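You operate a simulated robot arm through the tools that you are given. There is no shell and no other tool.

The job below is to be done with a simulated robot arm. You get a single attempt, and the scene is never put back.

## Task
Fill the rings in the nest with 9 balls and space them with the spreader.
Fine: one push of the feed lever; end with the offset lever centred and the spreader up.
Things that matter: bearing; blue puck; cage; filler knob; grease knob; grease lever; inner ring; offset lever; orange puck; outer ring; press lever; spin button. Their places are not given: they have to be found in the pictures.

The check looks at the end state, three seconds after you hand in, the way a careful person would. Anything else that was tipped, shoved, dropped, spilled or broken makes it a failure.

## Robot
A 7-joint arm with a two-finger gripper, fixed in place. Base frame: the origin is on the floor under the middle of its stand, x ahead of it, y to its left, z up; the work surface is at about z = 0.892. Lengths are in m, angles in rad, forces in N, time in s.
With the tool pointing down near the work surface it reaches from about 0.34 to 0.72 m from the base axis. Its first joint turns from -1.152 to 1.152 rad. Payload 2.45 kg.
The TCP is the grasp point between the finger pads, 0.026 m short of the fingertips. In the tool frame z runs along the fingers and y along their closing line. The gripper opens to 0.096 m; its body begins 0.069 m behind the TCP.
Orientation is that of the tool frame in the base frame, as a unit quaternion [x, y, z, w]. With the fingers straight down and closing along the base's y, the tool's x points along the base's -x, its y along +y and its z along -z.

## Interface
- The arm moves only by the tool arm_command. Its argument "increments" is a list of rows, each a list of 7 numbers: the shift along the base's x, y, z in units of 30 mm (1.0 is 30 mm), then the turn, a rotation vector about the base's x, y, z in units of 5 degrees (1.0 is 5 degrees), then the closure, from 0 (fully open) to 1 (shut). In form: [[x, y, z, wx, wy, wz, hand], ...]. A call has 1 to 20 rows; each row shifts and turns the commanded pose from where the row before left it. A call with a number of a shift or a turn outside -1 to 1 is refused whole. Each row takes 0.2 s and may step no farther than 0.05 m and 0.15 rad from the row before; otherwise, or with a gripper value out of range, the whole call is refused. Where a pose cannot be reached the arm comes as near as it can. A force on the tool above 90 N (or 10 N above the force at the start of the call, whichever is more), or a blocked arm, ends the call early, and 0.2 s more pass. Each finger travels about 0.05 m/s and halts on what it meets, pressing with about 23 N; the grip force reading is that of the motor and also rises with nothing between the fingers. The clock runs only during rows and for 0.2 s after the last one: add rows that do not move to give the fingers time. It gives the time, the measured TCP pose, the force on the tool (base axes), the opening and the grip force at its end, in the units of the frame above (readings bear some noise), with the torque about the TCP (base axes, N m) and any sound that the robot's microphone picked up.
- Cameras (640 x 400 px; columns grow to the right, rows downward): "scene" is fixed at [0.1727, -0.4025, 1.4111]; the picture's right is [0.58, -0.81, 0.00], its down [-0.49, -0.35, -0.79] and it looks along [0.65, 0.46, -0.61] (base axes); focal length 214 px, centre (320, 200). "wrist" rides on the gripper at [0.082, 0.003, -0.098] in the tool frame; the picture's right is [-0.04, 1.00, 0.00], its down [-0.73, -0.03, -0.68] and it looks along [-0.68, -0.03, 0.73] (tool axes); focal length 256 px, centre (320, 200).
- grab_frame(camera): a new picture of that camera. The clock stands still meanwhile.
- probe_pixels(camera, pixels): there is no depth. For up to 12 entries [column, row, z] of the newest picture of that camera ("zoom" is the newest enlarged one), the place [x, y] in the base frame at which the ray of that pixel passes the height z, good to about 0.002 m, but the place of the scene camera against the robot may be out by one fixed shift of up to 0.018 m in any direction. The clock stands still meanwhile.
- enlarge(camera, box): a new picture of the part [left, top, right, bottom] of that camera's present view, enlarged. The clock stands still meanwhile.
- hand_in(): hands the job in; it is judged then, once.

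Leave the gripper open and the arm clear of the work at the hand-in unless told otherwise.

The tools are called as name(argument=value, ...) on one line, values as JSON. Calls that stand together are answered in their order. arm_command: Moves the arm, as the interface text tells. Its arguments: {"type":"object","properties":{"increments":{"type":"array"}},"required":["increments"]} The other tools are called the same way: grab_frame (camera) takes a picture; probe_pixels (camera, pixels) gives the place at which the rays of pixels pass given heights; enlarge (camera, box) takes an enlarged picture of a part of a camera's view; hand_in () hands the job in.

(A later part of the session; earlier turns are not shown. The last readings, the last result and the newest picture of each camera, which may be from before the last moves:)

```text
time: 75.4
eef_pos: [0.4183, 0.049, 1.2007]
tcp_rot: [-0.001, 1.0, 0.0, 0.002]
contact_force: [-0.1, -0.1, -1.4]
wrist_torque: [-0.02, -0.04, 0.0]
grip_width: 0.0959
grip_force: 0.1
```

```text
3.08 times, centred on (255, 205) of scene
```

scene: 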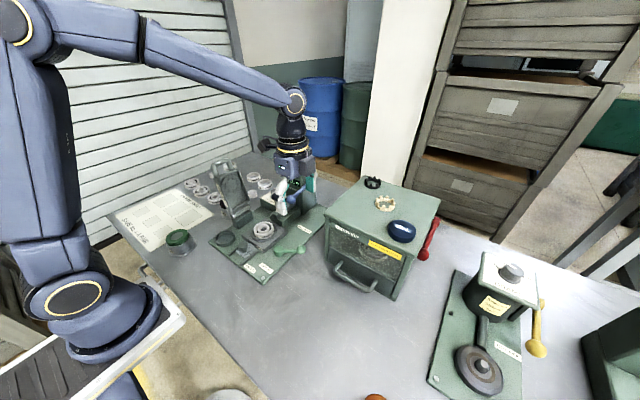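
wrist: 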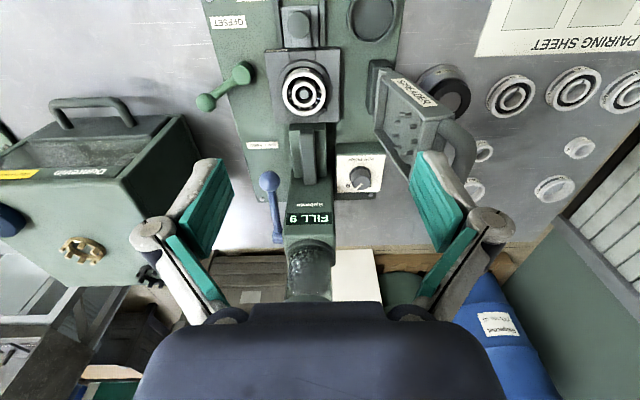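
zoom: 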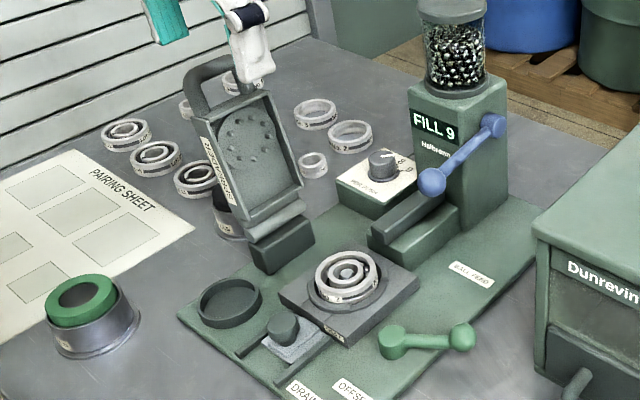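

enlarge(camera="wrist", box=[255, 40, 355, 130])

enlarge(camera="wrist", box=[340, 50, 500, 190])

enlarge(camera="scene", box=[200, 145, 290, 255])

```text
4.44 times, centred on (305, 85) of wrist
```

zoom: 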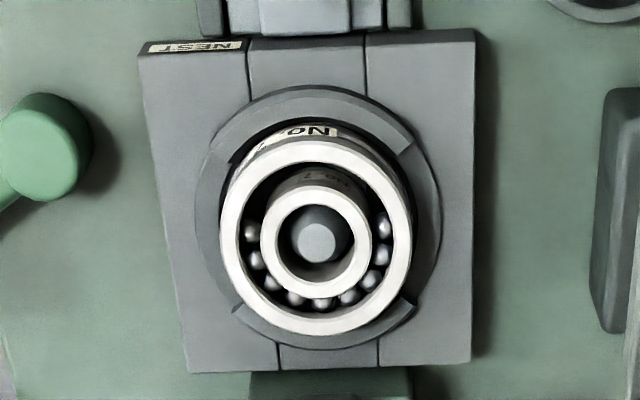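

```text
2.86 times, centred on (420, 120) of wrist
```

zoom: 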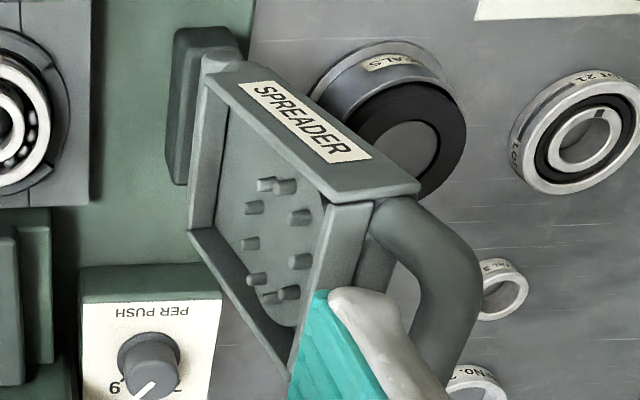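

```text
3.64 times, centred on (245, 200) of scene
```

zoom: 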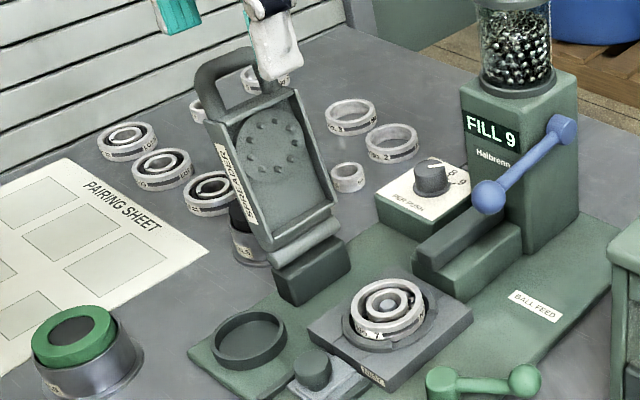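

Count of balls visible: 9, rings centred again. Now the spreader: I estimate its hinge at (y≈0.13, z≈0.95) and handle bar at (y≈0.17, z≈1.11). I'll move left for a second viewpoint to measure the handle accurately.

arm_command(increments=[[-0.3, 0.8, 0.3, 0, 0, 0, 0], [-0.3, 0.8, 0.3, 0, 0, 0, 0], [-0.3, 0.8, 0.3, 0, 0, 0, 0], [0, 0.8, 0.3, 0, 0, 0, 0], [0, 0.8, 0.3, 0, 0, 0, 0], [0, 0, 0, 0, 0, 0, 0]])

grab_frame(camera="wrist")

enlarge(camera="wrist", box=[220, 50, 400, 190])

```text
time: 76.8
eef_pos: [0.3913, 0.169, 1.2476]
tcp_rot: [-0.001, 1.0, 0.001, 0.003]
contact_force: [-0.8, 0.3, -0.2]
wrist_torque: [0.03, 0.01, 0.03]
grip_width: 0.0962
grip_force: 0.1
```

```text
taken
```

wrist: 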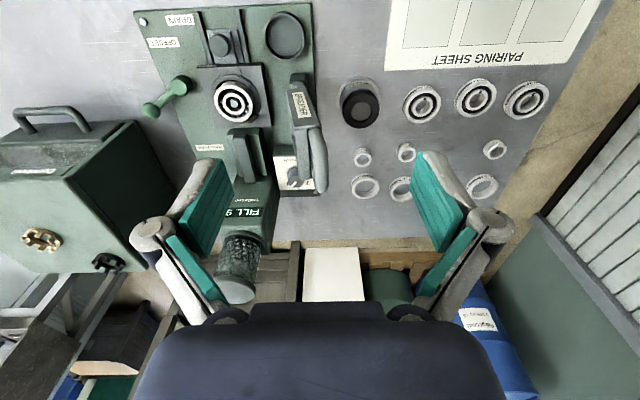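

```text
2.86 times, centred on (310, 120) of wrist
```

zoom: 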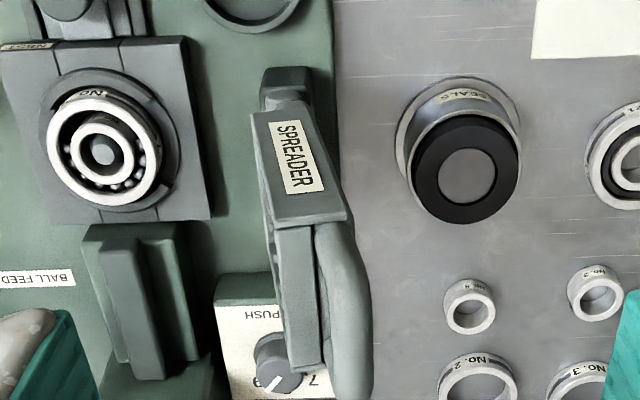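

From this view the handle bar's y≈0.165, z≈1.116, x from 0.429 to 0.507 (middle 0.468), about 17 mm thick. I'll move above it, fingers open straddling it in y, and look.

arm_command(increments=[[0.65, -0.03, 0, 0, 0, 0, 0], [0.65, -0.03, 0, 0, 0, 0, 0], [0.65, -0.03, -0.3, 0, 0, 0, 0], [0.61, 0, -0.5, 0, 0, 0, 0], [0, 0, -0.8, 0, 0, 0, 0], [0, 0, -0.6, 0, 0, 0, 0], [0, 0, 0, 0, 0, 0, 0]])

grab_frame(camera="wrist")

enlarge(camera="scene", box=[180, 110, 290, 240])

```text
time: 78.4
eef_pos: [0.469, 0.1665, 1.1788]
tcp_rot: [0.0, 1.0, 0.001, 0.002]
contact_force: [0.3, -0.8, 0.4]
wrist_torque: [0.02, 0.01, 0.0]
grip_width: 0.096
grip_force: 0.1
```

```text
taken
```

wrist: 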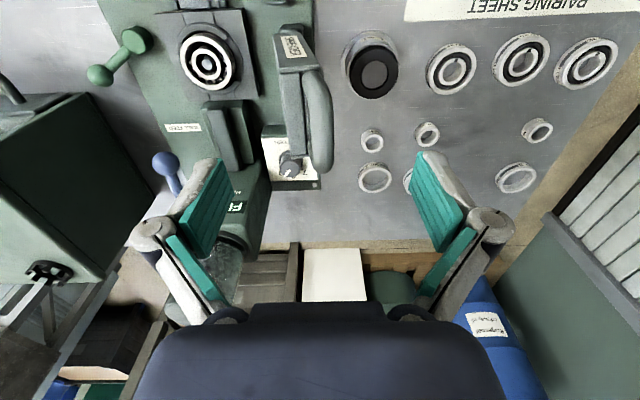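

```text
3.08 times, centred on (235, 175) of scene
```

zoom: 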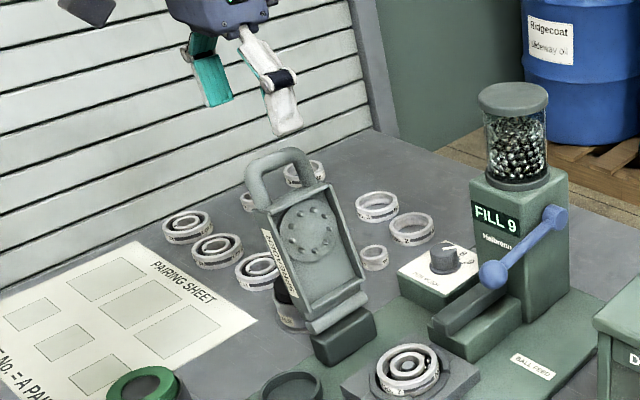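

The handle is centred in column (~319). I'll enlarge to measure its extents from this close view.

enlarge(camera="wrist", box=[260, 20, 380, 190])

probe_pixels(camera="wrist", pixels=[[319, 75, 1.116], [321, 120, 1.116], [322, 170, 1.116], [321, 120, 1.1]])

```text
2.35 times, centred on (320, 105) of wrist
```

zoom: 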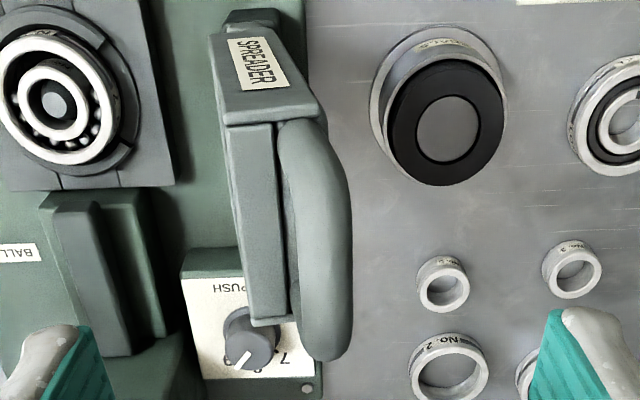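

```text
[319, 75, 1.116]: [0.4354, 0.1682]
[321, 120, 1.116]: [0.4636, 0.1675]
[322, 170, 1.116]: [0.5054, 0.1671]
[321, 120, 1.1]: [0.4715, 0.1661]
```

Bar centre ≈ (0.470, 0.1675). I'll descend to TCP z≈1.126 (tips ≈ 1.10) and close on the bar.

arm_command(increments=[[0, 0.03, -0.6, 0, 0, 0, 0], [0, 0, -0.6, 0, 0, 0, 0], [0, 0, -0.55, 0, 0, 0, 0], [0, 0, 0, 0, 0, 0, 0]])

grab_frame(camera="wrist")

enlarge(camera="scene", box=[190, 120, 280, 220])

```text
time: 79.4
eef_pos: [0.4684, 0.1678, 1.1275]
tcp_rot: [0.001, 1.0, 0.001, 0.001]
contact_force: [0.5, -0.2, 0.6]
wrist_torque: [0.01, -0.01, 0.02]
grip_width: 0.0958
grip_force: 0.1
```

```text
taken
```

wrist: 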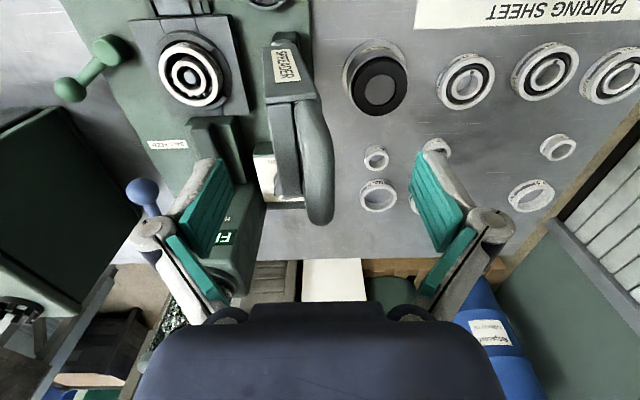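

```text
4.00 times, centred on (235, 170) of scene
```

zoom: 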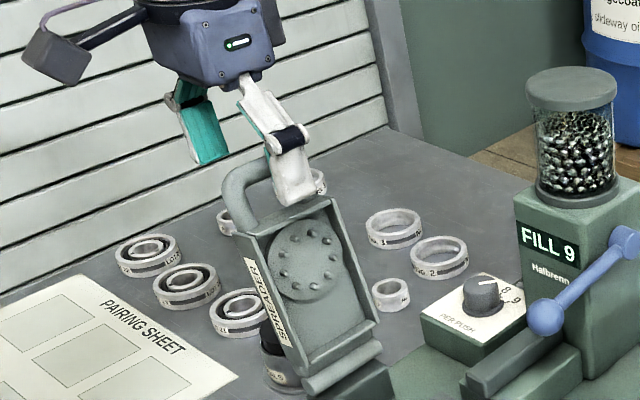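

Bar sits between the fingers. Closing on it.

arm_command(increments=[[-0.02, -0.05, 0, 0, 0, 0, 0.5], [0, 0, 0, 0, 0, 0, 0.75], [0, 0, 0, 0, 0, 0, 0.9], [0, 0, 0, 0, 0, 0, 1], [0, 0, 0, 0, 0, 0, 1], [0, 0, 0, 0, 0, 0, 1], [0, 0, 0, 0, 0, 0, 1]])

grab_frame(camera="wrist")

enlarge(camera="scene", box=[190, 120, 280, 220])

```text
time: 81.0
eef_pos: [0.4678, 0.1665, 1.1278]
tcp_rot: [0.0, 1.0, 0.0, 0.002]
contact_force: [1.2, -0.1, 1.1]
wrist_torque: [-0.17, -0.32, 0.13]
grip_width: 0.0147
grip_force: 41.3
```

```text
taken
```

wrist: 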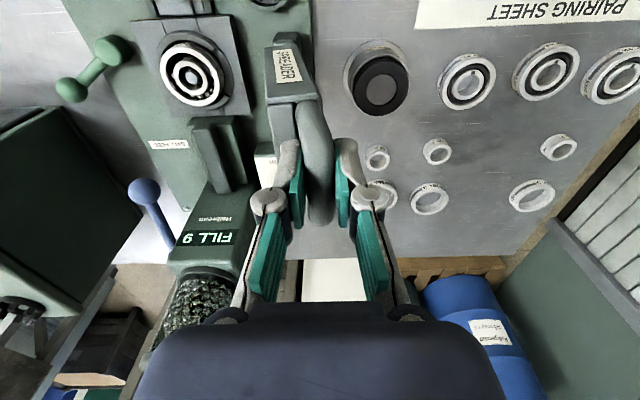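

```text
4.00 times, centred on (235, 170) of scene
```

zoom: 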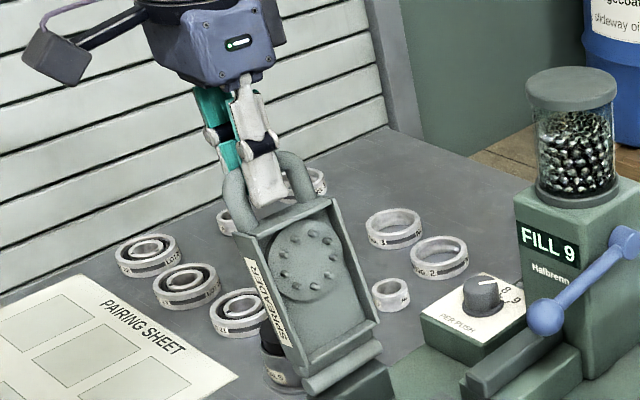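

Gripped (14.7 mm). I'll begin swinging the spreader along its arc about the hinge (y≈0.131, z≈0.949), first to vertical, with a small forward tilt of the hand.

arm_command(increments=[[0, -0.237, 0.043, 0.14, 0, 0, 1], [0, -0.237, 0.033, 0.14, 0, 0, 1], [0, -0.237, 0.023, 0.14, 0, 0, 1], [0, -0.237, 0.017, 0.14, 0, 0, 1], [0, -0.235, 0.003, 0.14, 0, 0, 1]])

enlarge(camera="scene", box=[190, 120, 290, 240])

```text
time: 82.2
eef_pos: [0.4686, 0.1316, 1.1308]
tcp_rot: [0.0, 1.0, 0.03, 0.002]
contact_force: [7.8, 0.9, -3.8]
wrist_torque: [0.12, 0.09, 0.0]
grip_width: 0.0147
grip_force: 40.1
```

```text
3.33 times, centred on (240, 180) of scene
```

zoom: 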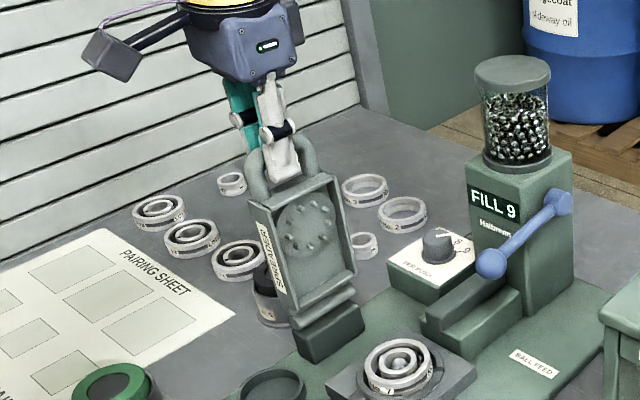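

Moves freely (forces under 8 N). Continuing the arc to about 110°.

arm_command(increments=[[0, -0.252, -0.005, 0.147, 0, 0, 1], [0, -0.252, -0.016, 0.147, 0, 0, 1], [0, -0.251, -0.027, 0.147, 0, 0, 1], [0, -0.249, -0.037, 0.147, 0, 0, 1], [0, -0.247, -0.047, 0.147, 0, 0, 1], [0, -0.244, -0.06, 0.147, 0, 0, 1], [0, -0.241, -0.07, 0.147, 0, 0, 1], [0, -0.237, -0.08, 0.147, 0, 0, 1]])

enlarge(camera="scene", box=[190, 120, 310, 250])

grab_frame(camera="wrist")

```text
time: 84.0
eef_pos: [0.4688, 0.0716, 1.1202]
tcp_rot: [0.0, 0.997, 0.082, 0.002]
contact_force: [12.3, 5.6, -3.8]
wrist_torque: [0.81, -0.37, -0.32]
grip_width: 0.0148
grip_force: 41.3
```

```text
3.08 times, centred on (250, 185) of scene
```

zoom: 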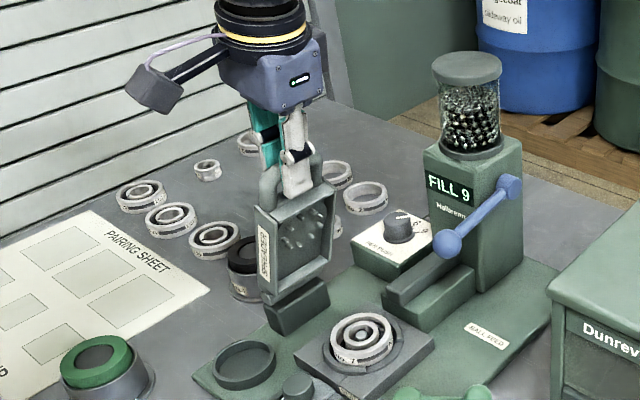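

```text
taken
```

wrist: 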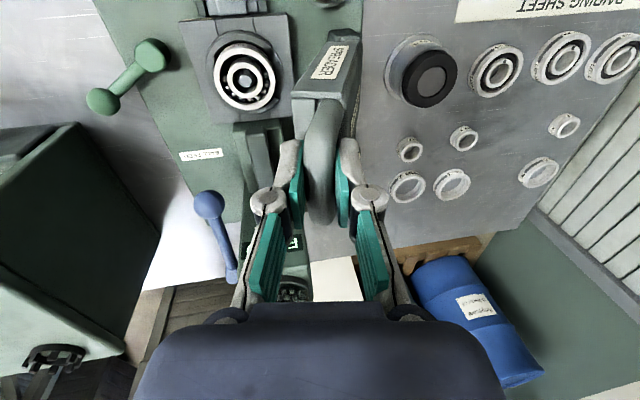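

Following well. A slight +x correction (12 N sideways), then on to about 130°.

arm_command(increments=[[0.03, -0.2355, -0.09, 0.147, 0, 0, 1], [0.02, -0.231, -0.1, 0.147, 0, 0, 1], [0, -0.2265, -0.111, 0.147, 0, 0, 1], [0, -0.222, -0.12, 0.147, 0, 0, 1], [0, -0.216, -0.13, 0.147, 0, 0, 1], [0, -0.2105, -0.138, 0.147, 0, 0, 1], [0, -0.204, -0.148, 0.147, 0, 0, 1], [0, -0.1975, -0.157, 0.147, 0, 0, 1]])

enlarge(camera="scene", box=[190, 120, 310, 250])

grab_frame(camera="wrist")

```text
time: 85.8
eef_pos: [0.4697, 0.019, 1.0915]
tcp_rot: [-0.001, 0.991, 0.133, 0.003]
contact_force: [11.3, 0.5, 1.0]
wrist_torque: [0.35, -0.41, 0.26]
grip_width: 0.0143
grip_force: 40.5
```

```text
3.08 times, centred on (250, 185) of scene
```

zoom: 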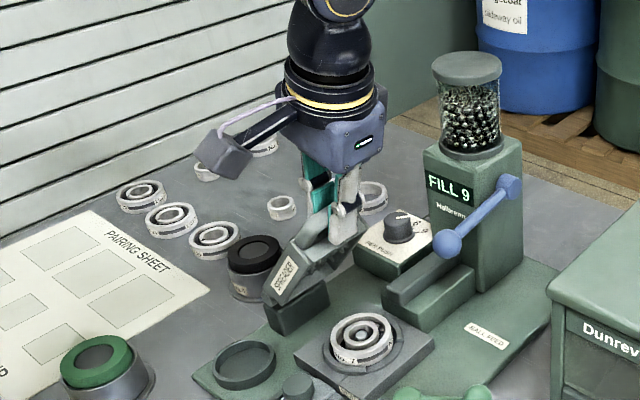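

```text
taken
```

wrist: 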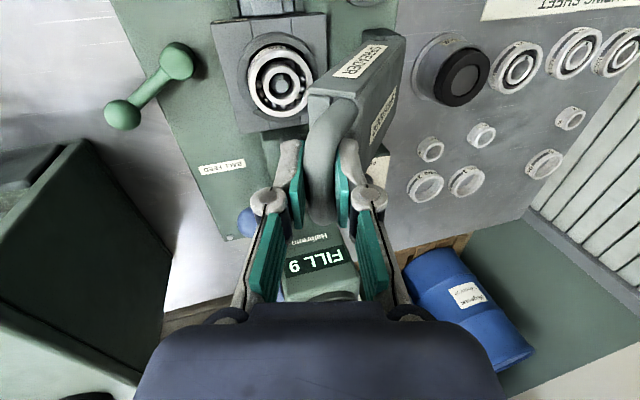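

On track at ~130°, all clear. Continuing to about 150°.

arm_command(increments=[[0.03, -0.191, -0.164, 0.147, 0, 0, 1], [0.02, -0.183, -0.173, 0.147, 0, 0, 1], [0, -0.176, -0.18, 0.147, 0, 0, 1], [0, -0.1675, -0.188, 0.147, 0, 0, 1], [0, -0.16, -0.194, 0.147, 0, 0, 1], [0, -0.151, -0.201, 0.147, 0, 0, 1], [0, -0.142, -0.207, 0.147, 0, 0, 1], [0, -0.133, -0.213, 0.147, 0, 0, 1]])

enlarge(camera="scene", box=[200, 130, 320, 260])

grab_frame(camera="wrist")

```text
time: 87.6
eef_pos: [0.4695, -0.0216, 1.0453]
tcp_rot: [0.001, 0.983, 0.182, 0.002]
contact_force: [-8.0, -14.1, 9.7]
wrist_torque: [0.02, 0.07, 0.51]
grip_width: 0.0146
grip_force: 41.4
```

```text
3.08 times, centred on (260, 195) of scene
```

zoom: 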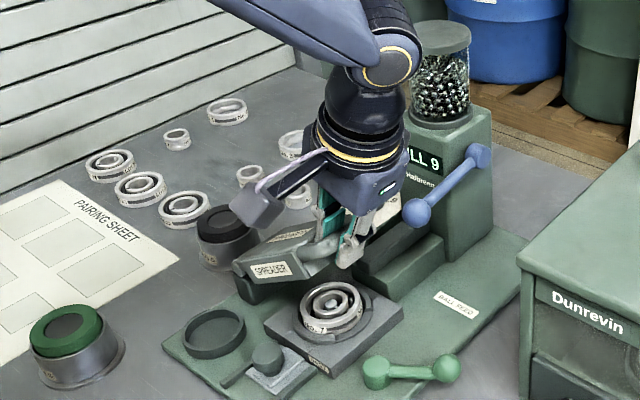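

```text
taken
```

wrist: 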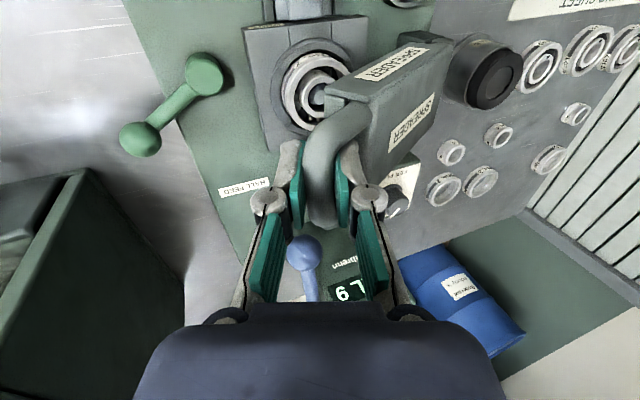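

At ~150° with the hand tilted 21°; the ~17 N reaction points radially outward, so my path is ~2 mm too tight. I'll correct outward by 2 mm and continue to about 165°.

arm_command(increments=[[0, -0.155, -0.2, 0.147, 0, 0, 1], [0, -0.145, -0.21, 0.147, 0, 0, 1], [0, -0.11, -0.225, 0.147, 0, 0, 1], [0, -0.1, -0.232, 0.147, 0, 0, 1], [0, -0.088, -0.237, 0.147, 0, 0, 1], [0, -0.076, -0.24, 0.147, 0, 0, 1]])

enlarge(camera="scene", box=[200, 150, 320, 270])

grab_frame(camera="wrist")

```text
time: 89.0
eef_pos: [0.4708, -0.0396, 1.0037]
tcp_rot: [0.0, 0.975, 0.22, 0.002]
contact_force: [-5.0, -7.2, 1.5]
wrist_torque: [0.15, -0.48, 0.39]
grip_width: 0.0143
grip_force: 41.2
```

```text
3.33 times, centred on (260, 210) of scene
```

zoom: 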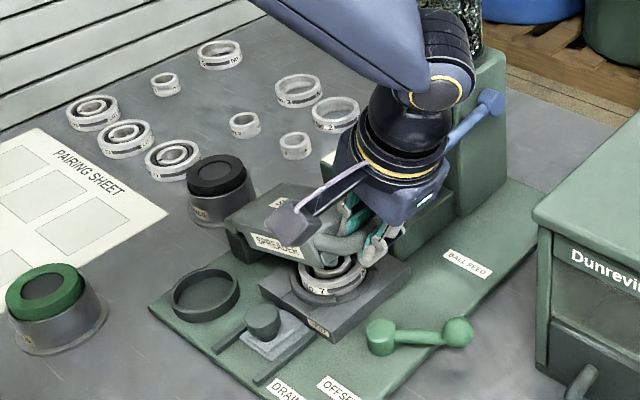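

```text
taken
```

wrist: 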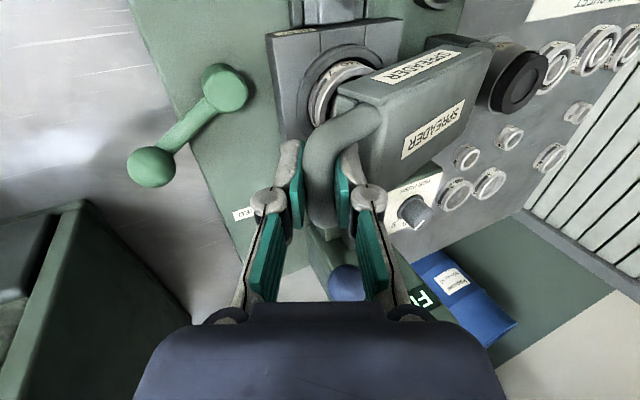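

Nearly over the nest, forces small. Continuing in short pieces while watching for contact with the rings.

arm_command(increments=[[0, -0.063, -0.242, 0.147, 0, 0, 1], [0, -0.053, -0.245, 0.147, 0, 0, 1], [0, 0, 0, 0, 0, 0, 1]])

enlarge(camera="scene", box=[220, 170, 320, 270])

grab_frame(camera="wrist")

```text
time: 89.8
eef_pos: [0.4708, -0.0436, 0.9913]
tcp_rot: [0.0, 0.973, 0.231, 0.002]
contact_force: [-1.4, -12.4, 2.1]
wrist_torque: [-0.05, -0.59, 0.48]
grip_width: 0.0146
grip_force: 40.6
```

```text
4.00 times, centred on (270, 220) of scene
```

zoom: 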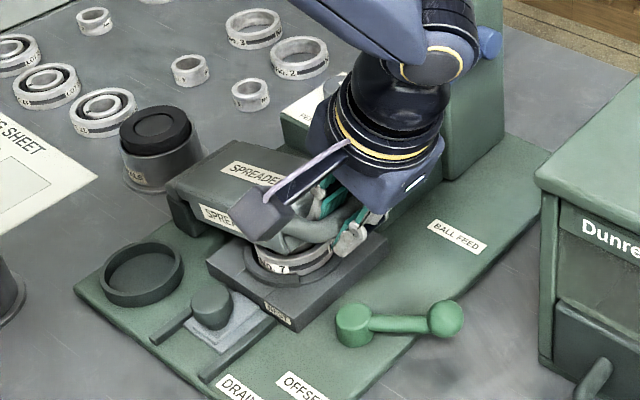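

```text
taken
```

wrist: 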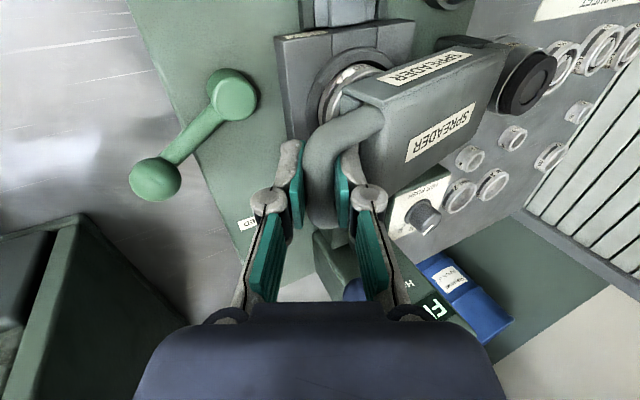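

Still a slight outward pull (12 N), so I'll add another 1.5 mm outward and go lower with the tilt held.

arm_command(increments=[[0, -0.09, -0.2, 0, 0, 0, 1], [0, -0.03, -0.2, 0, 0, 0, 1], [0, 0, 0, 0, 0, 0, 1]])

enlarge(camera="scene", box=[220, 170, 320, 270])

enlarge(camera="wrist", box=[200, 20, 420, 240])

```text
time: 90.6
eef_pos: [0.4719, -0.0476, 0.9777]
tcp_rot: [0.0, 0.973, 0.232, 0.002]
contact_force: [2.6, -4.6, 0.5]
wrist_torque: [0.15, -0.53, 0.53]
grip_width: 0.0147
grip_force: 40.5
```

```text
4.00 times, centred on (270, 220) of scene
```

zoom: 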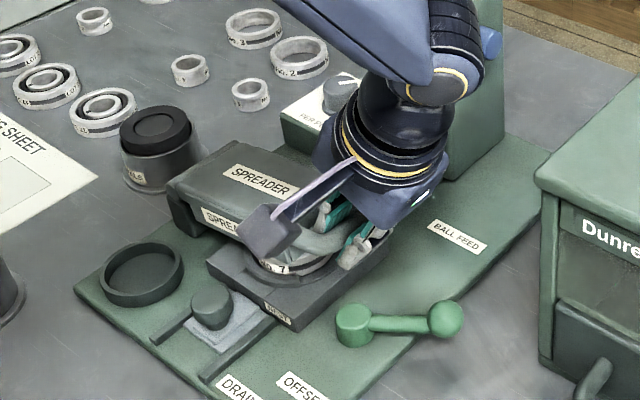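

```text
1.82 times, centred on (310, 130) of wrist
```

zoom: 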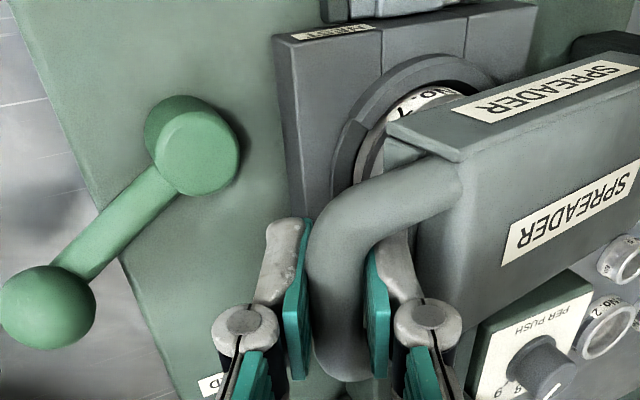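

Still free. Lowering further in small steps to feel the balls and the stop.

arm_command(increments=[[0, -0.015, -0.15, 0, 0, 0, 1], [0, -0.01, -0.15, 0, 0, 0, 1], [0, 0, 0, 0, 0, 0, 1]])

enlarge(camera="wrist", box=[200, 20, 420, 240])

enlarge(camera="scene", box=[230, 190, 310, 260])

```text
time: 91.4
eef_pos: [0.4714, -0.0483, 0.9694]
tcp_rot: [-0.001, 0.973, 0.233, 0.001]
contact_force: [5.0, -3.7, 0.7]
wrist_torque: [0.06, -0.66, 0.46]
grip_width: 0.0144
grip_force: 40.5
```

```text
1.82 times, centred on (310, 130) of wrist
```

zoom: 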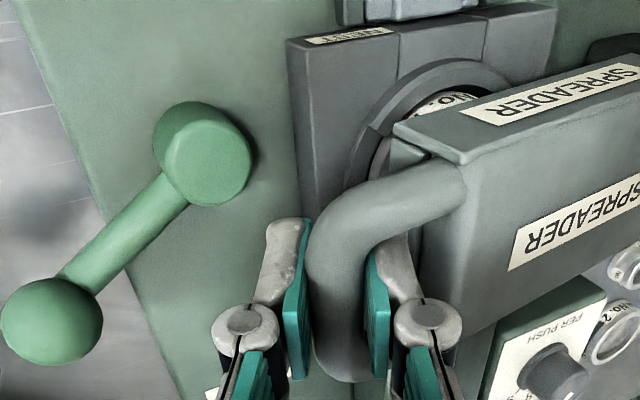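

```text
5.71 times, centred on (270, 225) of scene
```

zoom: 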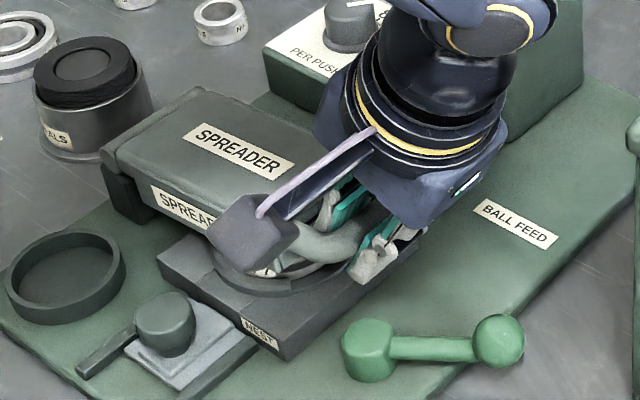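

Nearly horizontal. Continuing down slowly until the force rises.

arm_command(increments=[[0, -0.005, -0.12, 0, 0, 0, 1], [0, 0, -0.12, 0, 0, 0, 1], [0, 0, 0, 0, 0, 0, 1]])

enlarge(camera="scene", box=[230, 190, 310, 260])

```text
time: 92.2
eef_pos: [0.4714, -0.049, 0.9621]
tcp_rot: [0.001, 0.973, 0.231, 0.002]
contact_force: [4.7, -8.9, -0.4]
wrist_torque: [0.07, -0.61, 0.5]
grip_width: 0.0144
grip_force: 40.7
```

```text
5.71 times, centred on (270, 225) of scene
```

zoom: 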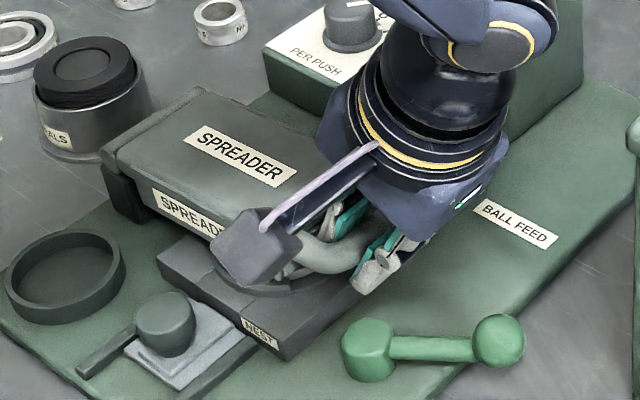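

arm_command(increments=[[0, 0, -0.1, 0, 0, 0, 1], [0, 0, -0.1, 0, 0, 0, 1], [0, 0, 0, 0, 0, 0, 1]])

enlarge(camera="wrist", box=[200, 20, 420, 240])

enlarge(camera="scene", box=[230, 190, 310, 260])

```text
time: 93.0
eef_pos: [0.4709, -0.0496, 0.9551]
tcp_rot: [0.0, 0.973, 0.231, 0.003]
contact_force: [8.1, -14.2, 0.2]
wrist_torque: [0.05, -0.63, 0.56]
grip_width: 0.0147
grip_force: 40.7
```

```text
1.82 times, centred on (310, 130) of wrist
```

zoom: 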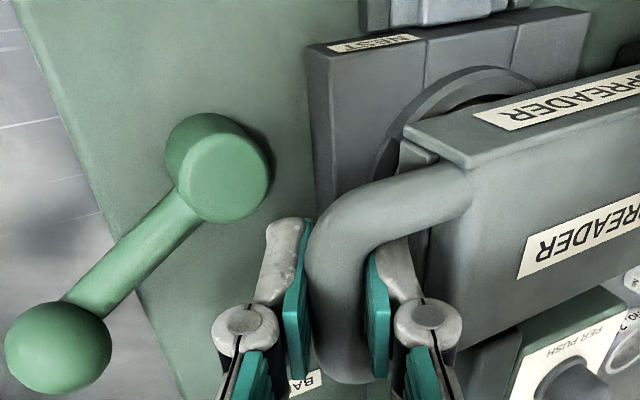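

```text
5.71 times, centred on (270, 225) of scene
```

zoom: 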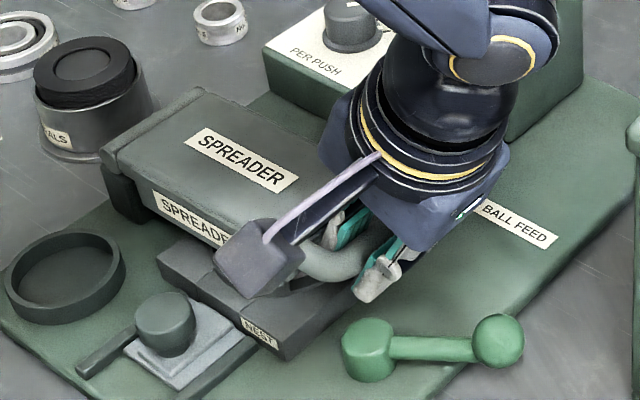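

Still no vertical resistance; a small outward correction and further down.

arm_command(increments=[[0, -0.04, -0.1, 0, 0, 0, 1], [0, 0, -0.1, 0, 0, 0, 1], [0, 0, 0, 0, 0, 0, 1]])

enlarge(camera="wrist", box=[200, 20, 420, 240])

enlarge(camera="scene", box=[230, 190, 310, 260])

```text
time: 93.8
eef_pos: [0.4708, -0.0491, 0.9502]
tcp_rot: [0.0, 0.973, 0.232, 0.002]
contact_force: [7.8, -10.8, -0.7]
wrist_torque: [0.06, -0.58, 0.49]
grip_width: 0.0145
grip_force: 39.9
```

```text
1.82 times, centred on (310, 130) of wrist
```

zoom: 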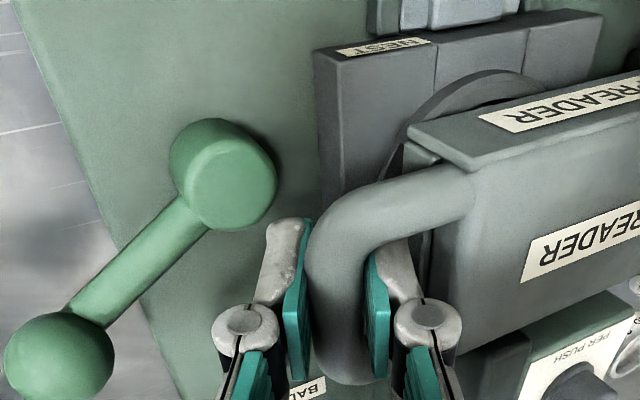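

```text
5.71 times, centred on (270, 225) of scene
```

zoom: 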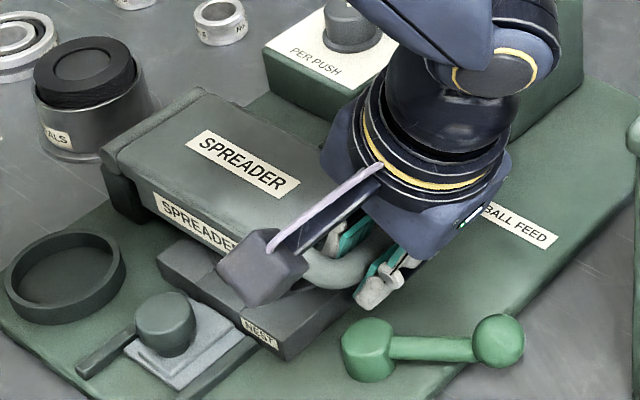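

arm_command(increments=[[0, 0, -0.1, 0, 0, 0, 1], [0, 0, 0, 0, 0, 0, 1]])

arm_command(increments=[[0, 0, -0.1, 0, 0, 0, 1], [0, 0, 0, 0, 0, 0, 1]])

enlarge(camera="wrist", box=[200, 20, 420, 240])

enlarge(camera="scene", box=[230, 190, 310, 260])

```text
time: 94.4
eef_pos: [0.4719, -0.0489, 0.9469]
tcp_rot: [0.0, 0.972, 0.233, 0.001]
contact_force: [10.2, -8.2, 3.7]
wrist_torque: [0.06, -0.29, 0.68]
grip_width: 0.0145
grip_force: 40.9
```

```text
time: 95.0
eef_pos: [0.4716, -0.0482, 0.9449]
tcp_rot: [-0.001, 0.972, 0.233, 0.004]
contact_force: [5.4, -9.4, 35.4]
wrist_torque: [0.06, -0.31, 0.65]
grip_width: 0.0148
grip_force: 40.8
```

```text
1.82 times, centred on (310, 130) of wrist
```

zoom: 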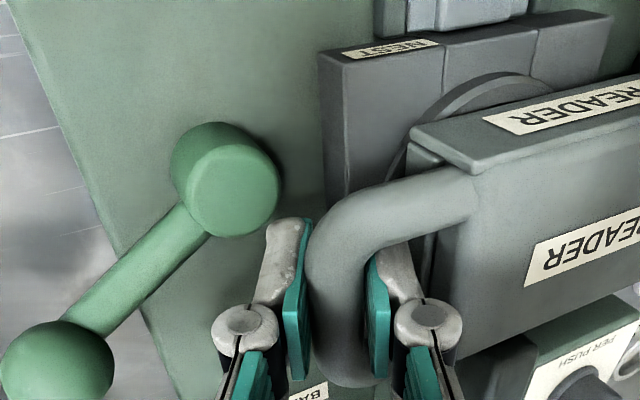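

```text
5.71 times, centred on (270, 225) of scene
```

zoom: 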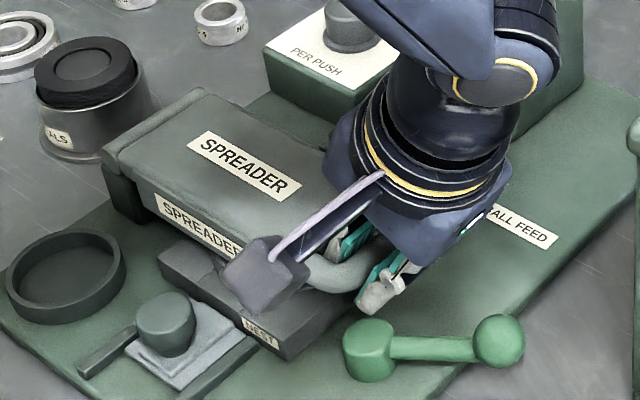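

A firm stop: 35 N at TCP z≈0.945. I'll look closely to see whether it's the spreader seated or the fingertips touching the nest.

enlarge(camera="scene", box=[255, 215, 295, 250])

enlarge(camera="wrist", box=[290, 100, 380, 220])

enlarge(camera="scene", box=[235, 205, 285, 250])

```text
11.43 times, centred on (275, 232) of scene
```

zoom: 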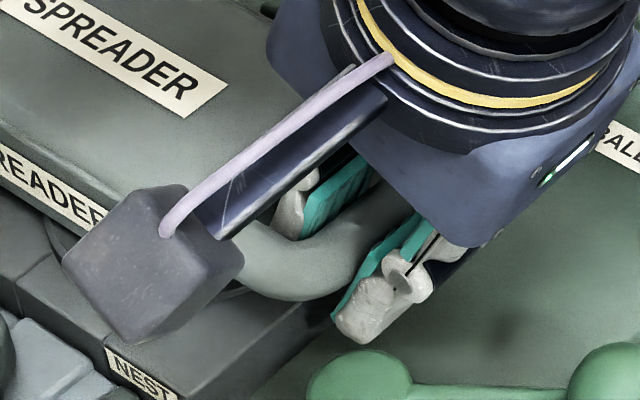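

```text
3.33 times, centred on (335, 160) of wrist
```

zoom: 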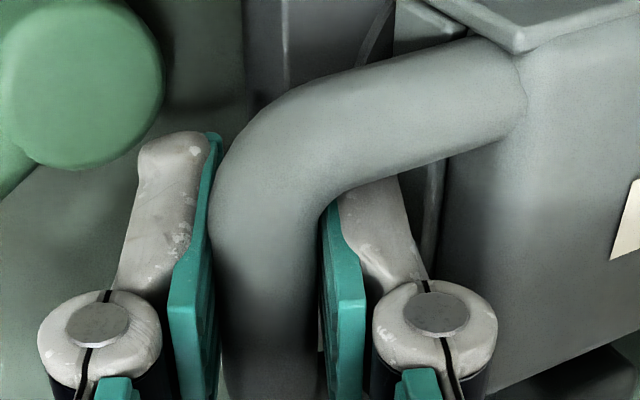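

```text
8.89 times, centred on (260, 228) of scene
```

zoom: 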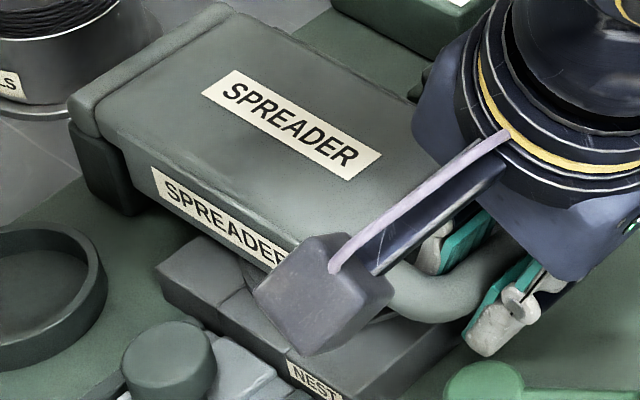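

The spreader's top edge computes as level (same z at both ends), so it is fully seated at the stop. I'll hold it pressed for about a second.

arm_command(increments=[[0, 0, -0.04, 0, 0, 0, 1], [0, 0, 0, 0, 0, 0, 1], [0, 0, 0, 0, 0, 0, 1], [0, 0, 0, 0, 0, 0, 1]])

```text
time: 96.0
eef_pos: [0.4712, -0.048, 0.9445]
tcp_rot: [-0.001, 0.972, 0.233, 0.005]
contact_force: [8.0, 2.9, 39.7]
wrist_torque: [0.08, -0.26, 0.65]
grip_width: 0.0142
grip_force: 40.6
```

Seated under ~40 N. Now I'll raise the spreader back along the reversed path, first the near-vertical part.

arm_command(increments=[[0, 0, 0.12, 0, 0, 0, 1], [0, 0, 0.12, 0, 0, 0, 1], [0, 0, 0.1, 0, 0, 0, 1], [0, 0.04, 0.1, 0, 0, 0, 1], [0, 0, 0.1, 0, 0, 0, 1], [0, 0, 0.1, 0, 0, 0, 1], [0, 0, 0.12, 0, 0, 0, 1], [0, 0.005, 0.12, 0, 0, 0, 1], [0, 0.01, 0.15, 0, 0, 0, 1], [0, 0.015, 0.15, 0, 0, 0, 1], [0, 0.03, 0.2, 0, 0, 0, 1], [0, 0.09, 0.2, 0, 0, 0, 1]])

enlarge(camera="scene", box=[220, 180, 310, 260])

grab_frame(camera="wrist")

```text
time: 98.6
eef_pos: [0.471, -0.0433, 0.99]
tcp_rot: [0.0, 0.972, 0.233, 0.0]
contact_force: [16.7, 19.1, -7.4]
wrist_torque: [-0.18, -0.15, 0.69]
grip_width: 0.0147
grip_force: 40.4
```

```text
5.00 times, centred on (265, 220) of scene
```

zoom: 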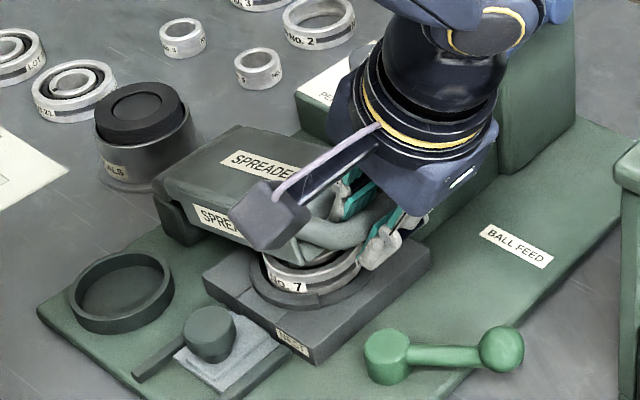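

```text
taken
```

wrist: 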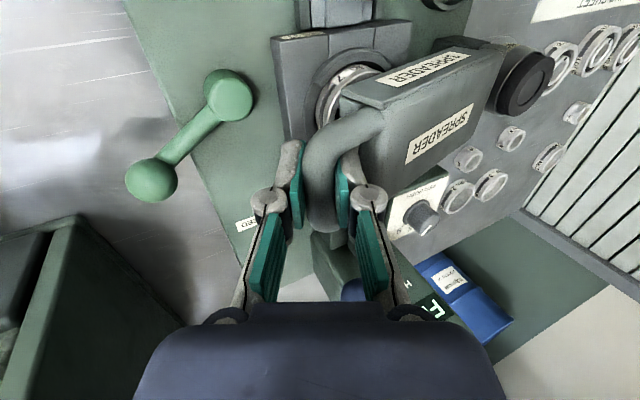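

Lifting fine; a small +y/+x relief (19 N / 17 N) and continue back up the arc.

arm_command(increments=[[0.03, 0.09, 0.245, -0.147, 0, 0, 1], [0.02, 0.075, 0.242, -0.147, 0, 0, 1], [0, 0.076, 0.24, -0.147, 0, 0, 1], [0, 0.088, 0.237, -0.147, 0, 0, 1], [0, 0.1, 0.232, -0.147, 0, 0, 1], [0, 0.11, 0.225, -0.147, 0, 0, 1], [0, 0.13, 0.22, -0.147, 0, 0, 1], [0, 0.14, 0.215, -0.147, 0, 0, 1]])

enlarge(camera="scene", box=[200, 150, 310, 260])

grab_frame(camera="wrist")

```text
time: 100.4
eef_pos: [0.4711, -0.0176, 1.046]
tcp_rot: [-0.001, 0.983, 0.184, 0.0]
contact_force: [-12.8, 18.1, -13.4]
wrist_torque: [-0.09, 0.17, 1.04]
grip_width: 0.0145
grip_force: 40.5
```

```text
3.64 times, centred on (255, 205) of scene
```

zoom: 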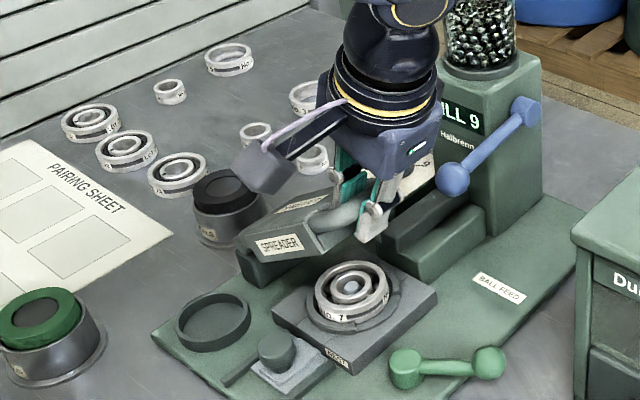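

```text
taken
```

wrist: 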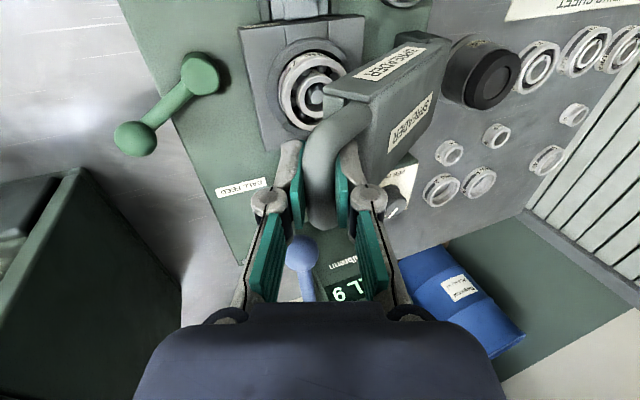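

Display still FILL 9. Small inward relief and continue up to ~130°.

arm_command(increments=[[-0.02, 0.17, 0.195, -0.147, 0, 0, 1], [-0.02, 0.17, 0.195, -0.147, 0, 0, 1], [0, 0.151, 0.201, -0.147, 0, 0, 1], [0, 0.16, 0.194, -0.147, 0, 0, 1], [0, 0.1675, 0.188, -0.147, 0, 0, 1], [0, 0.176, 0.18, -0.147, 0, 0, 1], [0, 0.183, 0.173, -0.147, 0, 0, 1], [0, 0.191, 0.164, -0.147, 0, 0, 1]])

enlarge(camera="wrist", box=[220, 20, 360, 140])

enlarge(camera="scene", box=[200, 150, 310, 260])

```text
time: 102.2
eef_pos: [0.4708, 0.0236, 1.0907]
tcp_rot: [0.0, 0.991, 0.133, 0.002]
contact_force: [-3.9, 11.7, -18.9]
wrist_torque: [-0.12, -0.01, 0.54]
grip_width: 0.0142
grip_force: 40.4
```

```text
3.33 times, centred on (290, 80) of wrist
```

zoom: 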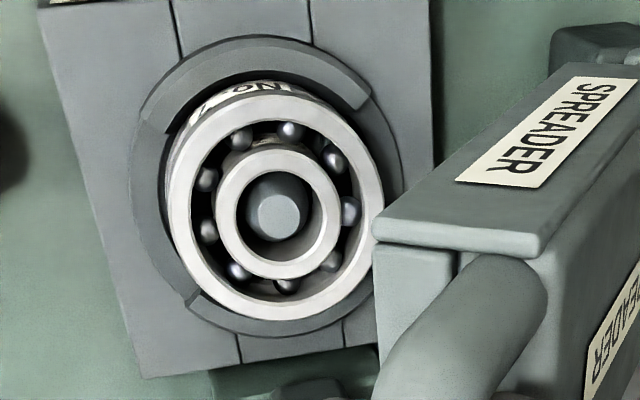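

```text
3.64 times, centred on (255, 205) of scene
```

zoom: 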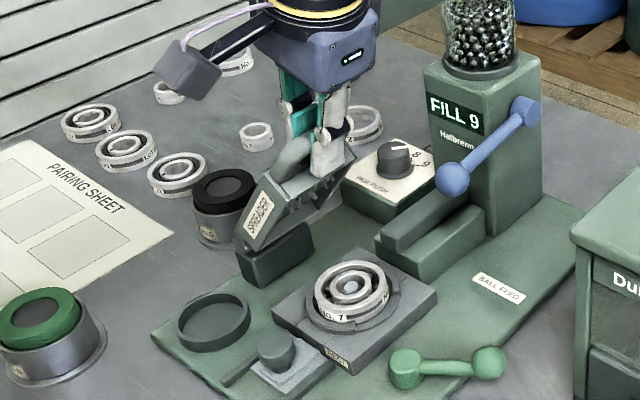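

All 9 balls are now evenly spaced around the ring. I'll keep raising the spreader to its upright rest, with slight inward relief.

arm_command(increments=[[0, 0.22, 0.125, -0.147, 0, 0, 1], [0, 0.22, 0.12, -0.147, 0, 0, 1], [0, 0.2105, 0.138, -0.147, 0, 0, 1], [0, 0.216, 0.13, -0.147, 0, 0, 1], [0, 0.222, 0.12, -0.147, 0, 0, 1], [0, 0.2265, 0.111, -0.147, 0, 0, 1], [0, 0.231, 0.1, -0.147, 0, 0, 1], [0, 0.2355, 0.09, -0.147, 0, 0, 1]])

arm_command(increments=[[0, 0.237, 0.07, -0.147, 0, 0, 1], [0, 0.241, 0.06, -0.147, 0, 0, 1], [0, 0.244, 0.05, -0.147, 0, 0, 1], [0, 0.247, 0.04, -0.147, 0, 0, 1], [0, 0.249, 0.03, -0.147, 0, 0, 1], [0, 0.251, 0.02, -0.147, 0, 0, 1], [0, 0.252, 0.01, -0.147, 0, 0, 1], [0, 0.252, 0, -0.147, 0, 0, 1]])

enlarge(camera="scene", box=[190, 120, 310, 250])

```text
time: 104.0
eef_pos: [0.4719, 0.0751, 1.1193]
tcp_rot: [0.0, 0.997, 0.082, 0.003]
contact_force: [4.0, 0.8, -6.9]
wrist_torque: [-0.14, -0.18, 0.17]
grip_width: 0.0141
grip_force: 40.7
```

```text
time: 105.8
eef_pos: [0.4707, 0.1349, 1.1272]
tcp_rot: [-0.001, 0.999, 0.032, 0.002]
contact_force: [8.1, -1.3, -1.6]
wrist_torque: [-0.15, -0.27, -0.1]
grip_width: 0.0141
grip_force: 40.3
```

```text
3.08 times, centred on (250, 185) of scene
```

zoom: 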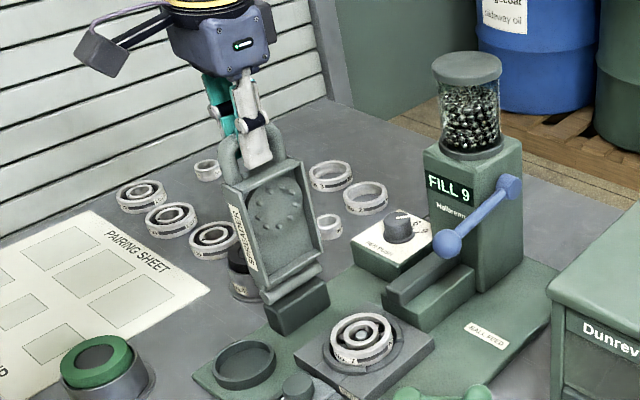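

Upright again. The last part leans it back to its original rest angle (y≈0.167).

arm_command(increments=[[0, 0.225, -0.003, -0.14, 0, 0, 1], [0, 0.225, -0.012, -0.14, 0, 0, 1], [0, 0.225, -0.018, -0.14, 0, 0, 1], [0, 0.22, -0.025, -0.14, 0, 0, 1], [0, 0.2, -0.03, -0.1, 0, 0, 1], [0, 0, 0, 0, 0, 0, 1]])

enlarge(camera="scene", box=[190, 120, 310, 250])

grab_frame(camera="wrist")

```text
time: 107.2
eef_pos: [0.4716, 0.1682, 1.1231]
tcp_rot: [0.0, 1.0, 0.002, 0.001]
contact_force: [7.2, -2.0, -5.9]
wrist_torque: [-0.08, -0.49, -0.35]
grip_width: 0.0141
grip_force: 40.9
```

```text
3.08 times, centred on (250, 185) of scene
```

zoom: 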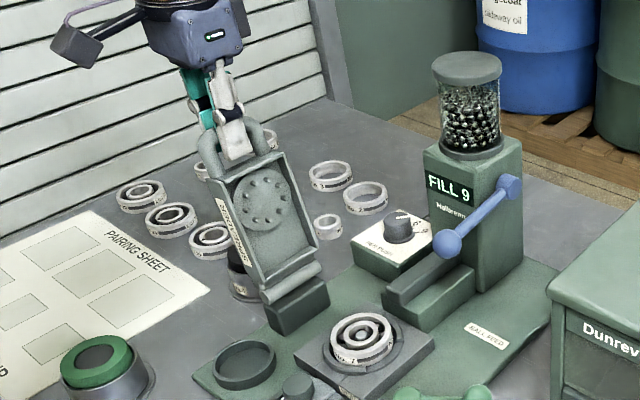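

```text
taken
```

wrist: 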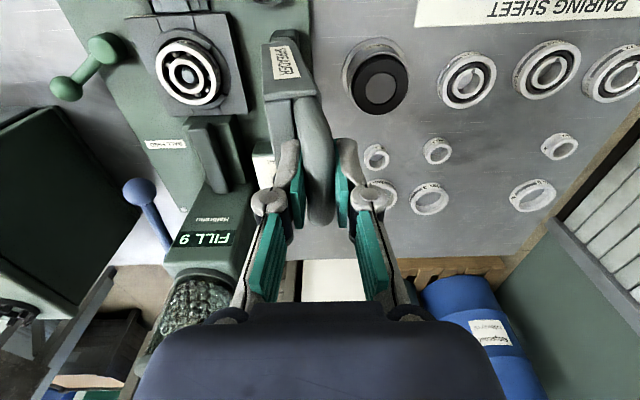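

It's at the same lean angle as at the start. I'll nudge a further 2 mm to check it's against its stop.

arm_command(increments=[[0, 0.08, -0.015, 0, 0, 0, 1], [0, 0, 0, 0, 0, 0, 1]])

```text
time: 107.8
eef_pos: [0.4714, 0.1676, 1.1242]
tcp_rot: [0.001, 1.0, 0.0, 0.001]
contact_force: [4.2, -15.6, -0.8]
wrist_torque: [-0.17, 0.07, -0.22]
grip_width: 0.0143
grip_force: 40.4
```

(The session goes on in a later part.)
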